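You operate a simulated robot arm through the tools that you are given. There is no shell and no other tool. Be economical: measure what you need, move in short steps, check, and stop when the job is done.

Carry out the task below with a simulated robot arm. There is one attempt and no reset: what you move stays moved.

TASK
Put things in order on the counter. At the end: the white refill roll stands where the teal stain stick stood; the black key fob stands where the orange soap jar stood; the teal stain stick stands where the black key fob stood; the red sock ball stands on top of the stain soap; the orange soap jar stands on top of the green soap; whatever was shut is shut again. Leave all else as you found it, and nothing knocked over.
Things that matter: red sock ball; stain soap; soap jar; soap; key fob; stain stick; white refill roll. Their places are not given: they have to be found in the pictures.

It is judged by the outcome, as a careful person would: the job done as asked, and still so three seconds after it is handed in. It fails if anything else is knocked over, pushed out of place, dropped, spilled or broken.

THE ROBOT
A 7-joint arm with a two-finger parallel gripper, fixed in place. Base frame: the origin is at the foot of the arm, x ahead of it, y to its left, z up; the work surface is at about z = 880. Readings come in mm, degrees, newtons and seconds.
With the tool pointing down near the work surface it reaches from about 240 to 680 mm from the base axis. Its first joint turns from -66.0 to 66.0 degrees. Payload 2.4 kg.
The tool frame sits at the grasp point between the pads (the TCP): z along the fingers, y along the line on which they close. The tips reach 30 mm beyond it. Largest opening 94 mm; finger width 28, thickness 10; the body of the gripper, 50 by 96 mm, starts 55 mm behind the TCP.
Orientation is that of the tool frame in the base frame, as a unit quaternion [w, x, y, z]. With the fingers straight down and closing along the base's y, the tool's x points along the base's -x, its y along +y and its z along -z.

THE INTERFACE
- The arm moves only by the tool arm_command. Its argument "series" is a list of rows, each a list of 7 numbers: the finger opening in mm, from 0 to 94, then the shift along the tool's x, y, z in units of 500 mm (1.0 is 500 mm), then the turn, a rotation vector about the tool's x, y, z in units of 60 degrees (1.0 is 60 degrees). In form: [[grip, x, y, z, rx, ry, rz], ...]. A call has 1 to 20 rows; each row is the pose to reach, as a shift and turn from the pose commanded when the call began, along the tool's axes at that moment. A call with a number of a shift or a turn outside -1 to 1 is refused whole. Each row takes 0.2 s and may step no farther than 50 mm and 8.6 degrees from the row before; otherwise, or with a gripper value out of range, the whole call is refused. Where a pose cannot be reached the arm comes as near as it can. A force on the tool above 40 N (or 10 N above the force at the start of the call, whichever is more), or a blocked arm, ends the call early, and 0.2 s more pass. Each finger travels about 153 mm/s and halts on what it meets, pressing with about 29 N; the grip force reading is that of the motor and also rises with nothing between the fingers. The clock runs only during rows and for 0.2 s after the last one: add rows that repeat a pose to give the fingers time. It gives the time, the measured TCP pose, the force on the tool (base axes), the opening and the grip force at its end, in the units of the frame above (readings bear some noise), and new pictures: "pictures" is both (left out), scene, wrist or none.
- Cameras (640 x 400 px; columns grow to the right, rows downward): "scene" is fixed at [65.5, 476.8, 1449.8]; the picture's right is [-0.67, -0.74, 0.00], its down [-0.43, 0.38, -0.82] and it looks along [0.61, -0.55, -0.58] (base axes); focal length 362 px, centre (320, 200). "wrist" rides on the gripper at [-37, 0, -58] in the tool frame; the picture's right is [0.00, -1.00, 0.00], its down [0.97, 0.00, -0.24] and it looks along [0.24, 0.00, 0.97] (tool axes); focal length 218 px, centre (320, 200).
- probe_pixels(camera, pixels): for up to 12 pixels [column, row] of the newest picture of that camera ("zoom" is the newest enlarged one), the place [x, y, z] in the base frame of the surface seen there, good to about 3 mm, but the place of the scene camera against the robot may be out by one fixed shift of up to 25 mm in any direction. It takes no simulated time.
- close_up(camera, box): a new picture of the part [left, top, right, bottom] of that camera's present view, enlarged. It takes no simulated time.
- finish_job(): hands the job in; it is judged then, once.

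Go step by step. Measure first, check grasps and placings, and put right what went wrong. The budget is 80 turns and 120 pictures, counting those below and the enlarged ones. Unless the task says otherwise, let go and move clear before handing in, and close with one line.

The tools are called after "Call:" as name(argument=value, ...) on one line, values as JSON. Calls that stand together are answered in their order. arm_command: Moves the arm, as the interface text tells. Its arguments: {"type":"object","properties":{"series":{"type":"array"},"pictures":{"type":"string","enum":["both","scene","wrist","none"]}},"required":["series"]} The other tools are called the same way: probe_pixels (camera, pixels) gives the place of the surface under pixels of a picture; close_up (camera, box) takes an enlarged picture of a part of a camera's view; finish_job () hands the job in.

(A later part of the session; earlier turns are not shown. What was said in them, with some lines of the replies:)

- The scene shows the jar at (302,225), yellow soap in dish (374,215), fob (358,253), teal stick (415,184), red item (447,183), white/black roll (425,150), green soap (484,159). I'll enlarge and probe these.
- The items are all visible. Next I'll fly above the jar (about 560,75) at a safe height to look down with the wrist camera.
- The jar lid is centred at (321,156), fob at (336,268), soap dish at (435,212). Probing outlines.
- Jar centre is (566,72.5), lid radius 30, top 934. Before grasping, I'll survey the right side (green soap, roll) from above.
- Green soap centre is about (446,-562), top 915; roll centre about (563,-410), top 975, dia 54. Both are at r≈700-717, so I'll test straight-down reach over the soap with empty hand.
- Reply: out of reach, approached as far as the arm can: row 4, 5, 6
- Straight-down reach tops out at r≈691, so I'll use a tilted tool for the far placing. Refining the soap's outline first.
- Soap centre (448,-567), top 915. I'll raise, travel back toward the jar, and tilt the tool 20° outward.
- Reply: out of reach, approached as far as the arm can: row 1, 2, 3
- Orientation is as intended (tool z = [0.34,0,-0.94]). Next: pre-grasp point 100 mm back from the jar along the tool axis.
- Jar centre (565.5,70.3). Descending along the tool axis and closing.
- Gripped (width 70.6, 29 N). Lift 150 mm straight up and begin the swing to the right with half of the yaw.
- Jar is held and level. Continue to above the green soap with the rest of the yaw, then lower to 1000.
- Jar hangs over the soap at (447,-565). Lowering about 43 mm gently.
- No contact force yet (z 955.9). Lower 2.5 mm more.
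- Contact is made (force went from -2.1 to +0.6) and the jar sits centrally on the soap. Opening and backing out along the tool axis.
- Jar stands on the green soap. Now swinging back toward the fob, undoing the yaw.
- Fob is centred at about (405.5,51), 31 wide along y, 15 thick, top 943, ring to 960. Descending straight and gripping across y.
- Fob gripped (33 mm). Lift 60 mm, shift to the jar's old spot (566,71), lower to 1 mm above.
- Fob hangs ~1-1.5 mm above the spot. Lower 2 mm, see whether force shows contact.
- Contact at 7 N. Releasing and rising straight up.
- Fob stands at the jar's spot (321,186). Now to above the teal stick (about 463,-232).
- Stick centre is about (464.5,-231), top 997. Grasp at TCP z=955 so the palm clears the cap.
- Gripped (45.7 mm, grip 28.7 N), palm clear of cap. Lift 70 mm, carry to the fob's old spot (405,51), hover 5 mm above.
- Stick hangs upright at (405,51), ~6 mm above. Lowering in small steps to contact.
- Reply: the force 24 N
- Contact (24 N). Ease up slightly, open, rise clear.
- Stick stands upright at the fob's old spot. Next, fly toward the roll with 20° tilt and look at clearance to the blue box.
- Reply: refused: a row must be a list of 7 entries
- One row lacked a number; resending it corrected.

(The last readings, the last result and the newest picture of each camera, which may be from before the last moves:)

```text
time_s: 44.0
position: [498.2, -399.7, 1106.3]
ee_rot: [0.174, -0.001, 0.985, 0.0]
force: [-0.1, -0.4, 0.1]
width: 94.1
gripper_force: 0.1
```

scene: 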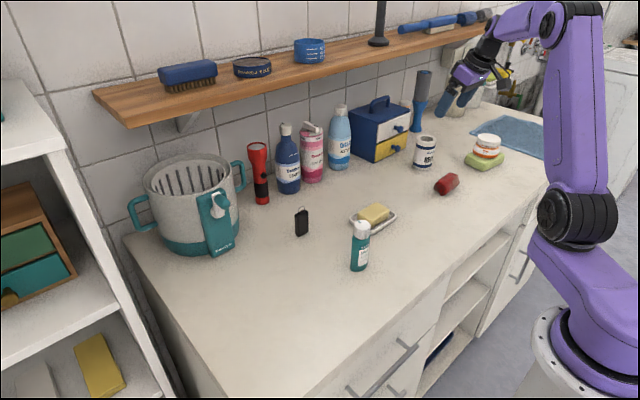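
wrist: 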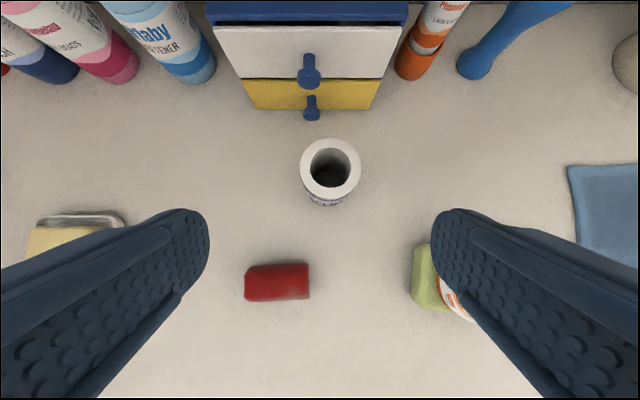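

Call:
probe_pixels(camera="wrist", pixels=[[331, 145], [305, 168], [357, 168], [331, 195], [331, 200], [312, 116], [309, 82], [309, 60], [380, 105], [250, 105], [380, 75], [326, 203]])

```text
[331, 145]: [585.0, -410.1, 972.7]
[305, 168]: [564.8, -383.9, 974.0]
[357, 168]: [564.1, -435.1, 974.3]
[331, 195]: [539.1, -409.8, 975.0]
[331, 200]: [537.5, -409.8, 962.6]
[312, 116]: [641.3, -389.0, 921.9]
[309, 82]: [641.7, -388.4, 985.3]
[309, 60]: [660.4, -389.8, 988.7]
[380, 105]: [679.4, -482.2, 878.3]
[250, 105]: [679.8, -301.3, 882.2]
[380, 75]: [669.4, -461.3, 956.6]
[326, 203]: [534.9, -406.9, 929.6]
```

Roll centre (562.5,-410), knobs start at x≈640, so a tilted yaw-0 grasp is clear. Approaching along the tool axis and gripping at z≈938.

Call:
arm_command(series=[[94, -0.003, -0.0103, 0.07, 0, 0, 0], [94, -0.0058, -0.0206, 0.1412, 0, 0, 0], [94, -0.0058, -0.0206, 0.22, 0, 0, 0], [94, -0.0058, -0.0206, 0.3, 0, 0, 0], [94, -0.0058, -0.0206, 0.3612, 0, 0, 0], [94, -0.0058, -0.0206, 0.3612, 0, 0, 0]], pictures="wrist")

```text
time_s: 45.4
position: [566.4, -410.0, 936.6]
ee_rot: [0.173, 0.0, 0.985, 0.0]
force: [-0.2, 0.2, 1.5]
width: 93.9
gripper_force: 0.0
```

wrist: 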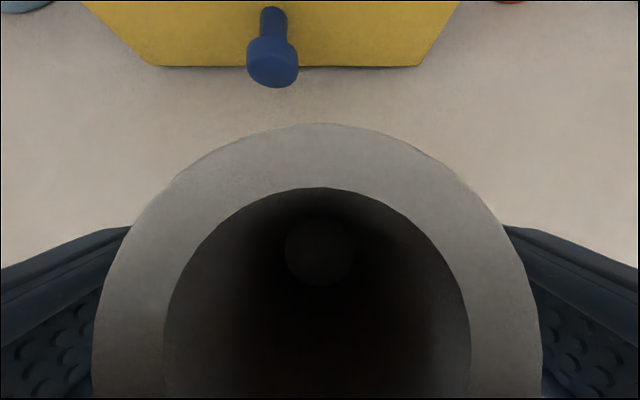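

Call:
arm_command(series=[[70, 0, 0, 0, 0, 0, 0], [30, 0, 0, 0, 0, 0, 0], [30, 0, 0, 0, 0, 0, 0], [30, 0, 0, 0, 0, 0, 0]], pictures="none")

```text
time_s: 46.4
position: [564.9, -410.7, 937.3]
ee_rot: [0.174, 0.0, 0.985, 0.0]
force: [0.2, -0.7, 0.3]
width: 58.1
gripper_force: 29.3
```

Gripped (58 mm). Lift 80 mm, carry to the stick's old spot (464,-231), hover 6 mm above.

Call:
arm_command(series=[[30, -0.02, 0, -0.055, 0, 0, 0], [30, -0.0547, 0, -0.1504, 0, 0, 0], [30, -0.0177, 0.072, -0.1639, 0, 0, 0], [30, 0.0194, 0.144, -0.1774, 0, 0, 0], [30, 0.0564, 0.216, -0.1908, 0, 0, 0], [30, 0.0935, 0.288, -0.2043, 0, 0, 0], [30, 0.1305, 0.36, -0.2178, 0, 0, 0], [30, 0.1305, 0.36, -0.2178, 0, 0, 0], [30, 0.1558, 0.36, -0.1482, 0, 0, 0], [30, 0.1811, 0.36, -0.0787, 0, 0, 0], [30, 0.1811, 0.36, -0.0787, 0, 0, 0]])

Call:
close_up(camera="scene", box=[340, 120, 490, 220])

```text
refused: row 2 steps farther than a row can; nothing moved
```

```text
4.00 times, centred on (415, 170) of scene
```

zoom: 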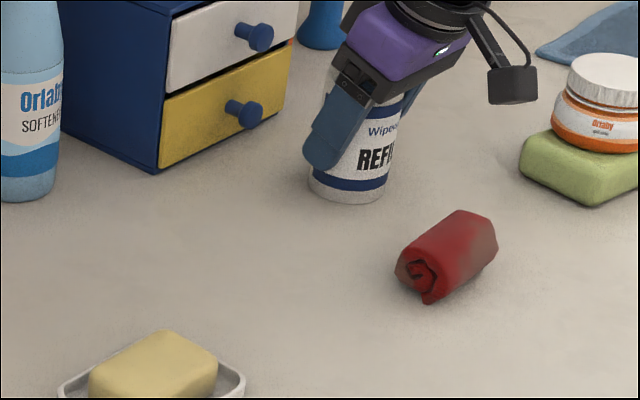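

The second row was a hair too long; resending with the lift split evenly.

Call:
arm_command(series=[[30, -0.0274, 0, -0.0752, 0, 0, 0], [30, -0.0547, 0, -0.1504, 0, 0, 0], [30, -0.0177, 0.072, -0.1639, 0, 0, 0], [30, 0.0194, 0.144, -0.1774, 0, 0, 0], [30, 0.0564, 0.216, -0.1908, 0, 0, 0], [30, 0.0935, 0.288, -0.2043, 0, 0, 0], [30, 0.1305, 0.36, -0.2178, 0, 0, 0], [30, 0.1305, 0.36, -0.2178, 0, 0, 0], [30, 0.1558, 0.36, -0.1482, 0, 0, 0], [30, 0.1811, 0.36, -0.0787, 0, 0, 0], [30, 0.1811, 0.36, -0.0787, 0, 0, 0]])

Call:
close_up(camera="scene", box=[340, 120, 490, 220])

```text
time_s: 48.8
position: [466.8, -228.8, 941.6]
ee_rot: [0.174, 0.0, 0.985, 0.0]
force: [0.4, -0.3, -1.0]
width: 57.7
gripper_force: 28.7
```

scene: 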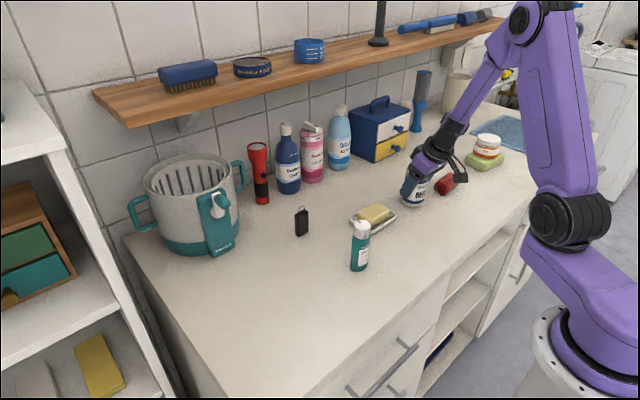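
wrist: 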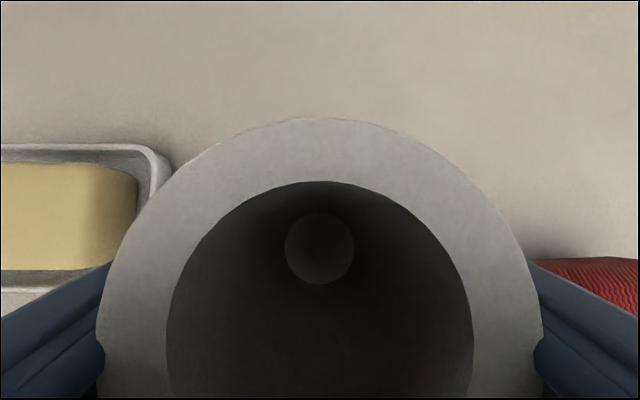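

```text
4.00 times, centred on (415, 170) of scene
```

zoom: 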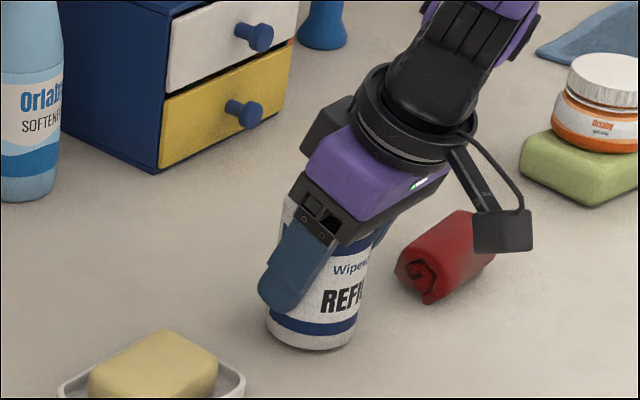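

Upright and in place. Lowering to contact.

Call:
arm_command(series=[[30, 0.0014, -0.002, 0.0038, 0, 0, 0], [30, 0.0027, -0.002, 0.0075, 0, 0, 0], [30, 0.0034, -0.002, 0.0094, 0, 0, 0], [30, 0.0034, -0.002, 0.0094, 0, 0, 0]], pictures="none")

```text
time_s: 49.8
position: [465.5, -230.4, 937.5]
ee_rot: [0.173, 0.0, 0.985, 0.0]
force: [0.3, 0.3, -0.8]
width: 57.7
gripper_force: 28.3
```

Call:
arm_command(series=[[30, 0.0005, 0, 0.0014, 0, 0, 0], [30, 0.001, 0, 0.0028, 0, 0, 0], [30, 0.001, 0, 0.0028, 0, 0, 0]], pictures="none")

```text
time_s: 50.6
position: [463.6, -230.0, 936.8]
ee_rot: [0.174, 0.001, 0.985, 0.0]
force: [-1.0, 0.6, 1.9]
width: 57.6
gripper_force: 29.1
```

Touching (force z rose from -0.8 to +1.9). Release and back out along the tool axis.

Call:
arm_command(series=[[62, 0, 0, 0, 0, 0, 0], [78, 0, 0, 0, 0, 0, 0], [94, 0, 0, 0, 0, 0, 0], [94, 0, 0, 0, 0, 0, 0], [94, 0, 0, -0.07, 0, 0, 0], [94, 0, 0, -0.15, 0, 0, 0], [94, 0, 0, -0.24, 0, 0, 0], [94, 0, 0, -0.33, 0, 0, 0], [94, 0, 0, -0.33, 0, 0, 0]])

```text
time_s: 52.6
position: [411.0, -228.5, 1092.8]
ee_rot: [0.173, 0.0, 0.985, 0.0]
force: [0.9, 0.6, -0.3]
width: 94.3
gripper_force: 0.1
```

scene: 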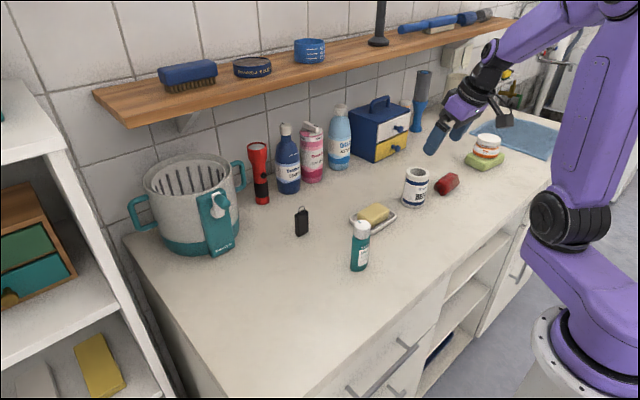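
wrist: 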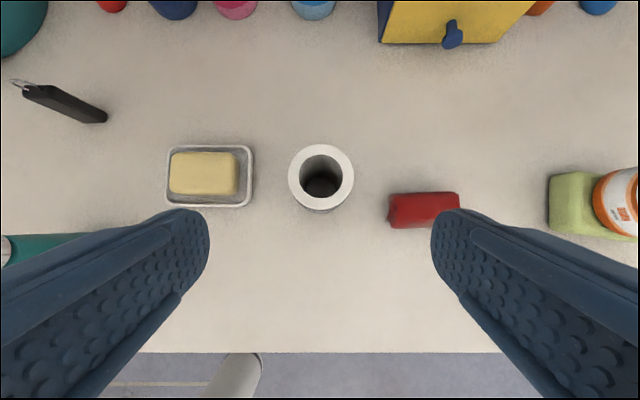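

Roll stands at the stick's old spot. Verifying its place, then untilting over the red sock ball.

Call:
probe_pixels(camera="wrist", pixels=[[290, 178], [352, 178], [321, 148], [321, 208], [205, 172], [172, 170], [238, 172], [205, 154], [203, 193]])

Call:
arm_command(series=[[94, -0.0111, -0.06, 0.0162, 0, 0.0833, 0], [94, -0.0222, -0.12, 0.0325, 0, 0.1667, 0], [94, -0.0333, -0.18, 0.0487, 0, 0.25, 0], [94, -0.0444, -0.239, 0.065, 0, 0.3333, 0], [94, -0.0444, -0.239, 0.065, 0, 0.3333, 0]], pictures="none")

Call:
arm_command(series=[[94, 0, 0, 0, 0, 0, 0.125], [94, 0, 0, 0, 0, 0, 0.25], [94, 0, 0, 0, 0, 0, 0.375], [94, 0, 0, 0, 0, 0, 0.5], [94, 0, 0, 0, 0, 0, 0.625], [94, 0, 0, 0, 0, 0, 0.75], [94, 0, 0, 0, 0, 0, 0.75]], pictures="none")

Call:
arm_command(series=[[94, 0, 0, 0, 0, 0, 0.125], [94, 0, 0, 0, 0, 0, 0.25], [94, 0, 0, 0, 0, 0, 0.375], [94, 0, 0, 0, 0, 0, 0.5], [94, 0, 0, 0, 0, 0, 0.625], [94, 0, 0, 0, 0, 0, 0.75], [94, 0, 0, 0, 0, 0, 0.75]], pictures="wrist")

```text
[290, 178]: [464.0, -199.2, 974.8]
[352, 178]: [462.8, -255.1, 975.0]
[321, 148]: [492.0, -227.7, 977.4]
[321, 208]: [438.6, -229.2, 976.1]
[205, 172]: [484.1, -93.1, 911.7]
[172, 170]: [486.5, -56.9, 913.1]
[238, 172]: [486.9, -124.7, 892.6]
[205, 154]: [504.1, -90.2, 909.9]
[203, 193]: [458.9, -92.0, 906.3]
```

```text
time_s: 53.8
position: [441.0, -350.9, 1068.7]
ee_rot: [-0.001, 0.0, 1.0, 0.0]
force: [0.5, -0.1, 0.3]
width: 94.2
gripper_force: 0.0
```

```text
time_s: 55.4
position: [440.6, -348.0, 1069.2]
ee_rot: [0.001, 0.383, 0.924, 0.0]
force: [-0.2, 0.7, 0.2]
width: 93.9
gripper_force: 0.0
```

```text
time_s: 57.0
position: [440.8, -349.5, 1068.8]
ee_rot: [0.0, 0.707, 0.707, 0.0]
force: [-0.6, -0.2, 0.6]
width: 94.2
gripper_force: 0.1
```

wrist: 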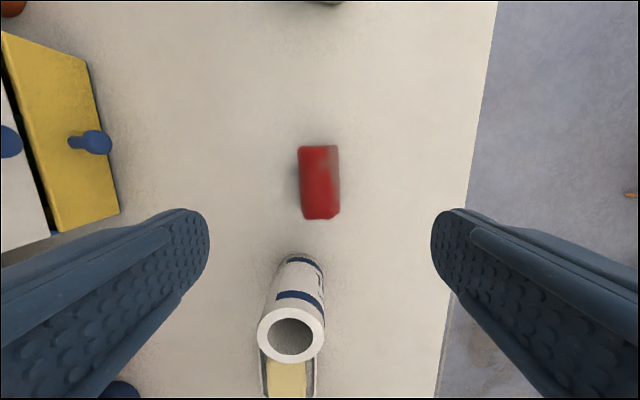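

Call:
probe_pixels(camera="wrist", pixels=[[320, 182], [302, 160], [336, 160], [303, 210], [338, 205], [320, 149], [320, 216], [318, 170]])

Call:
close_up(camera="wrist", box=[250, 130, 390, 230])

```text
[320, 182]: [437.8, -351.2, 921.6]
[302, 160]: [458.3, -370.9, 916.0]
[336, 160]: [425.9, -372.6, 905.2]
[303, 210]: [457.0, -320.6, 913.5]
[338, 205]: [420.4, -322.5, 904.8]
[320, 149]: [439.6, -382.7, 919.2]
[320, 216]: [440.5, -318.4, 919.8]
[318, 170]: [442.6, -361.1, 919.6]
```

```text
4.00 times, centred on (320, 180) of wrist
```

zoom: 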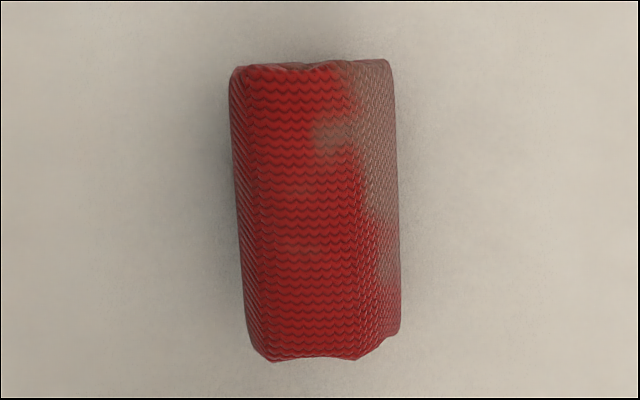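

Sock centre (441,-350), 38 wide in x, top 920. Descend 155 mm and grip across x.

Call:
arm_command(series=[[94, 0, 0, 0.09, 0, 0, 0], [94, 0, 0, 0.18, 0, 0, 0], [94, 0, 0, 0.26, 0, 0, 0], [94, 0, 0, 0.309, 0, 0, 0], [60, 0, 0, 0.309, 0, 0, 0], [20, 0, 0, 0.309, 0, 0, 0], [20, 0, 0, 0.309, 0, 0, 0], [20, 0, 0, 0.309, 0, 0, 0]])

```text
time_s: 58.8
position: [440.7, -348.6, 917.3]
ee_rot: [0.0, 0.707, 0.707, 0.001]
force: [0.1, -0.2, 0.9]
width: 47.1
gripper_force: 29.1
```

scene: 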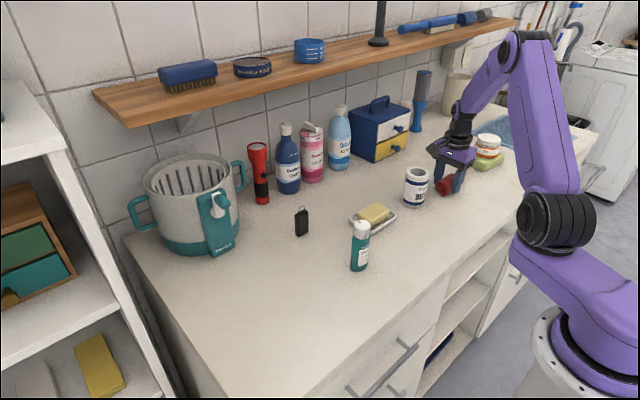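
wrist: 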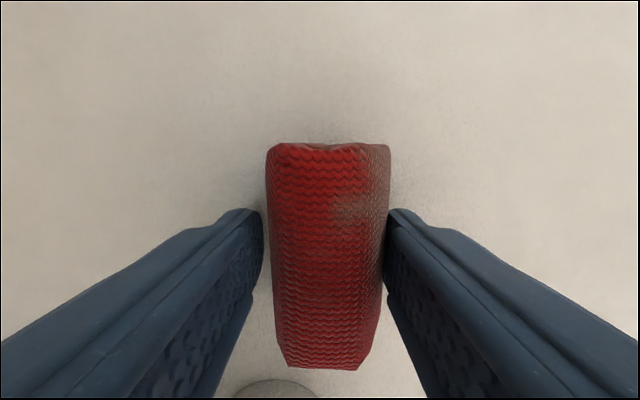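

Gripped (47 mm). Lift 140 mm to pass over the roll, carry to above the yellow soap (483,-90), and lower to a hover.

Call:
arm_command(series=[[20, 0, 0, -0.07, 0, 0, 0], [20, 0, 0, -0.14, 0, 0, 0], [20, 0, 0, -0.21, 0, 0, 0], [20, 0, 0, -0.28, 0, 0, 0], [20, 0.08, 0.013, -0.28, 0, 0, 0], [20, 0.16, 0.026, -0.28, 0, 0, 0], [20, 0.24, 0.039, -0.28, 0, 0, 0], [20, 0.32, 0.052, -0.28, 0, 0, 0], [20, 0.4, 0.065, -0.28, 0, 0, 0], [20, 0.48, 0.078, -0.28, 0, 0, 0], [20, 0.52, 0.084, -0.28, 0, 0, 0], [20, 0.52, 0.084, -0.28, 0, 0, 0], [20, 0.52, 0.084, -0.2, 0, 0, 0], [20, 0.52, 0.084, -0.12, 0, 0, 0], [20, 0.52, 0.084, -0.084, 0, 0, 0], [20, 0.52, 0.084, -0.084, 0, 0, 0]])

Call:
close_up(camera="scene", box=[310, 150, 460, 250])

```text
time_s: 62.2
position: [481.0, -90.2, 956.5]
ee_rot: [0.0, 0.707, 0.707, 0.0]
force: [-0.2, 0.4, -0.5]
width: 47.3
gripper_force: 28.9
```

scene: 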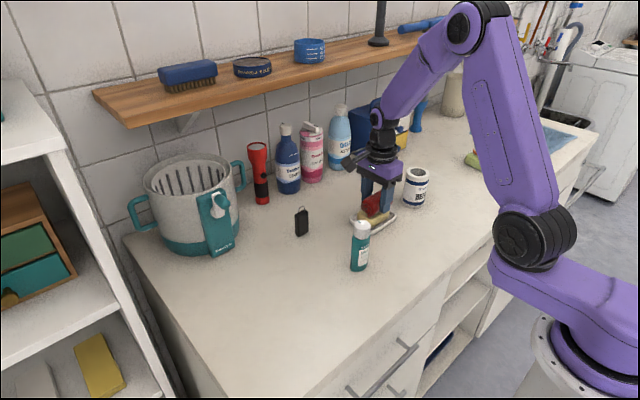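
wrist: 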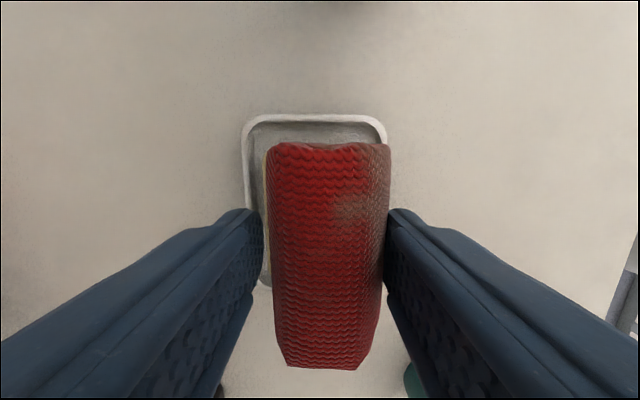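

```text
4.00 times, centred on (385, 200) of scene
```

zoom: 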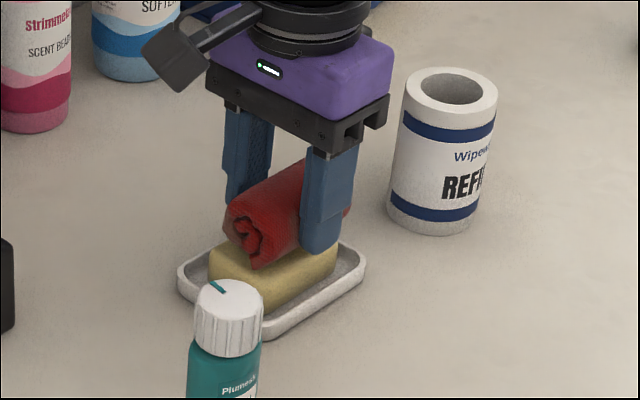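

Sock sits ~6 mm toward -x of the soap centre; shift +6 mm in x and lower toward contact.

Call:
arm_command(series=[[20, 0, 0.012, 0, 0, 0, 0], [20, 0, 0.012, 0.006, 0, 0, 0], [20, 0, 0.012, 0.01, 0, 0, 0], [20, 0, 0.012, 0.012, 0, 0, 0], [20, 0, 0.012, 0.012, 0, 0, 0]], pictures="none")

Call:
close_up(camera="scene", box=[330, 170, 430, 240])

```text
time_s: 63.4
position: [488.3, -89.9, 950.3]
ee_rot: [0.0, 0.707, 0.707, 0.0]
force: [-0.2, -0.5, -1.4]
width: 46.9
gripper_force: 28.6
```

```text
5.71 times, centred on (380, 205) of scene
```

zoom: 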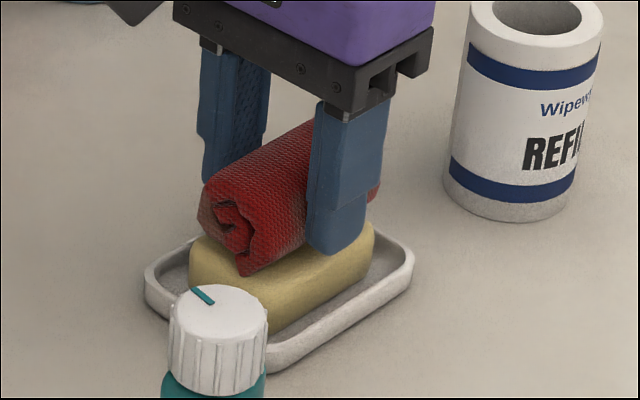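

No contact yet; lowering 1-2 mm more.

Call:
arm_command(series=[[20, 0, 0, 0.0015, 0, 0, 0], [20, 0, 0, 0.003, 0, 0, 0], [20, 0, 0, 0.003, 0, 0, 0]], pictures="none")

```text
time_s: 64.2
position: [488.4, -89.3, 948.9]
ee_rot: [0.0, 0.706, 0.708, 0.0]
force: [-5.4, -1.9, 10.4]
width: 47.1
gripper_force: 29.4
```

Contact (10 N). Release gently and rise.

Call:
arm_command(series=[[48, 0, 0, -0.0005, 0, 0, 0], [54, 0, 0, -0.0005, 0, 0, 0], [65, 0, 0, -0.0005, 0, 0, 0], [85, 0, 0, -0.0005, 0, 0, 0], [85, 0, 0, -0.0005, 0, 0, 0], [85, 0, 0, -0.06, 0, 0, 0], [85, 0, 0, -0.14, 0, 0, 0], [85, 0, 0, -0.23, 0, 0, 0], [85, 0, 0, -0.32, 0, 0, 0], [85, 0, 0, -0.32, 0, 0, 0]])

Call:
close_up(camera="scene", box=[310, 150, 460, 250])

```text
time_s: 66.4
position: [487.5, -88.4, 1110.9]
ee_rot: [0.0, 0.707, 0.707, 0.0]
force: [0.5, 0.5, -0.1]
width: 85.1
gripper_force: 0.1
```

scene: 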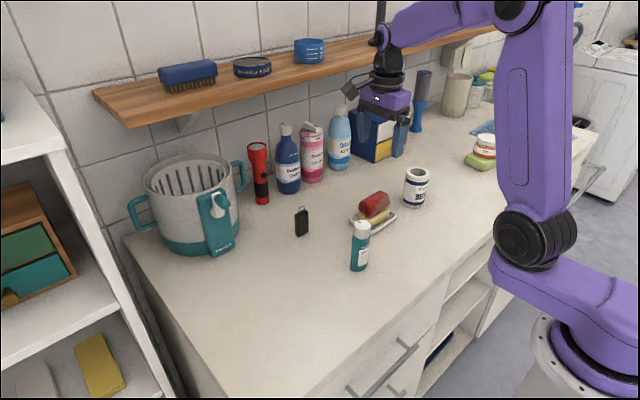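
wrist: 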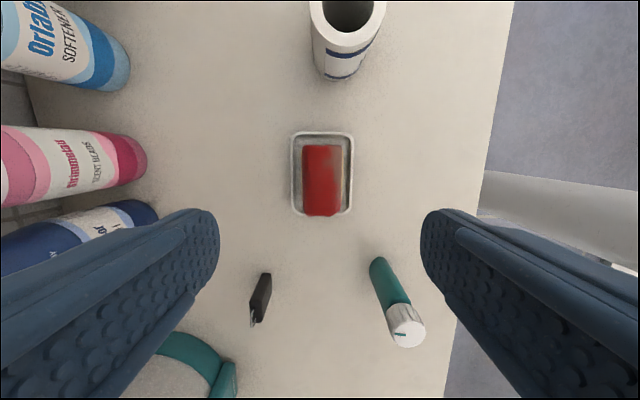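

```text
4.00 times, centred on (385, 200) of scene
```

zoom: 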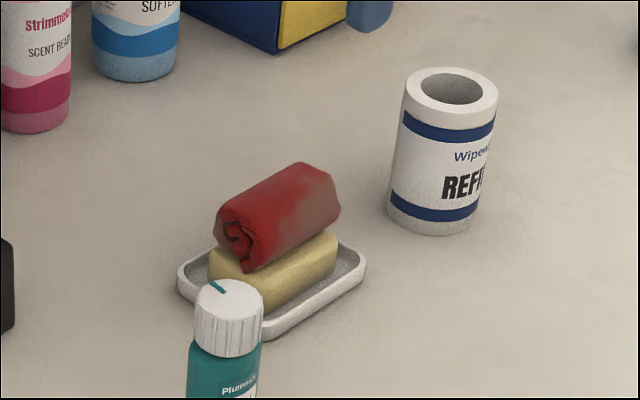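

Sock ball rests centrally on the soap. Waiting a moment for stability and probing all placed items.

Call:
arm_command(series=[[85, 0, 0, -0.04, 0, 0, 0], [85, 0, 0, -0.08, 0, 0, 0], [85, 0, 0, -0.08, 0, 0, 0], [85, 0, 0, -0.08, 0, 0, 0], [85, 0, 0, -0.08, 0, 0, 0], [85, 0, 0, -0.08, 0, 0, 0]])

Call:
probe_pixels(camera="wrist", pixels=[[321, 180], [308, 180], [335, 180], [321, 155], [321, 208]])

Call:
close_up(camera="scene", box=[270, 110, 530, 280])

```text
time_s: 67.8
position: [488.6, -88.9, 1148.6]
ee_rot: [0.0, 0.707, 0.707, 0.0]
force: [-0.3, 0.5, 1.1]
width: 85.1
gripper_force: 0.1
```

scene: 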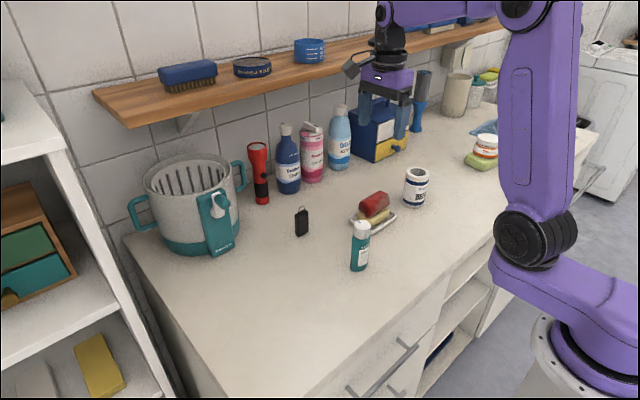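
wrist: 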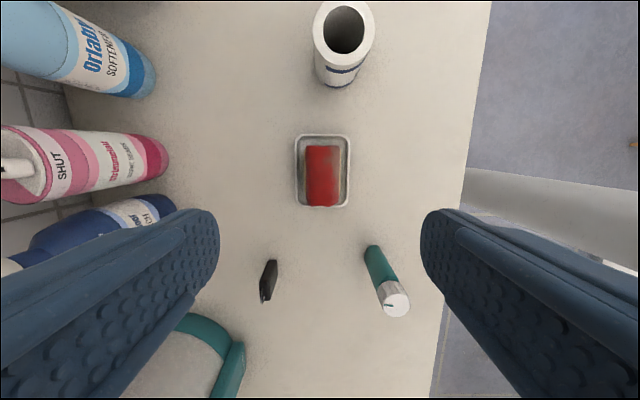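

```text
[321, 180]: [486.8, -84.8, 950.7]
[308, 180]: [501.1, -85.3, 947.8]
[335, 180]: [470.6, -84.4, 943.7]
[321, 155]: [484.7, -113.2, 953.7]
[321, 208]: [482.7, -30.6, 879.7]
```

```text
2.35 times, centred on (400, 195) of scene
```

zoom: 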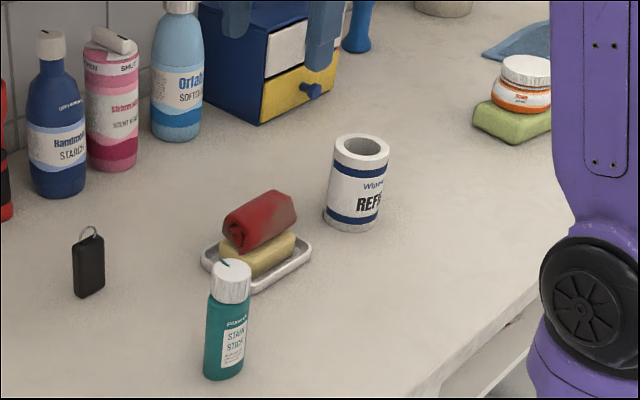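

The sock ball, at about (486,-85) with its top at 951, hasn't moved on the stain soap. The jar is on the green soap, the fob, stick and roll stand upright in their new places, and the gripper is empty and clear, so I'm handing in.

Call:
finish_job()

```text
The job is handed in.
```

All five items were where you asked and standing upright when I handed the job in; I opened nothing, so there was nothing to shut again.
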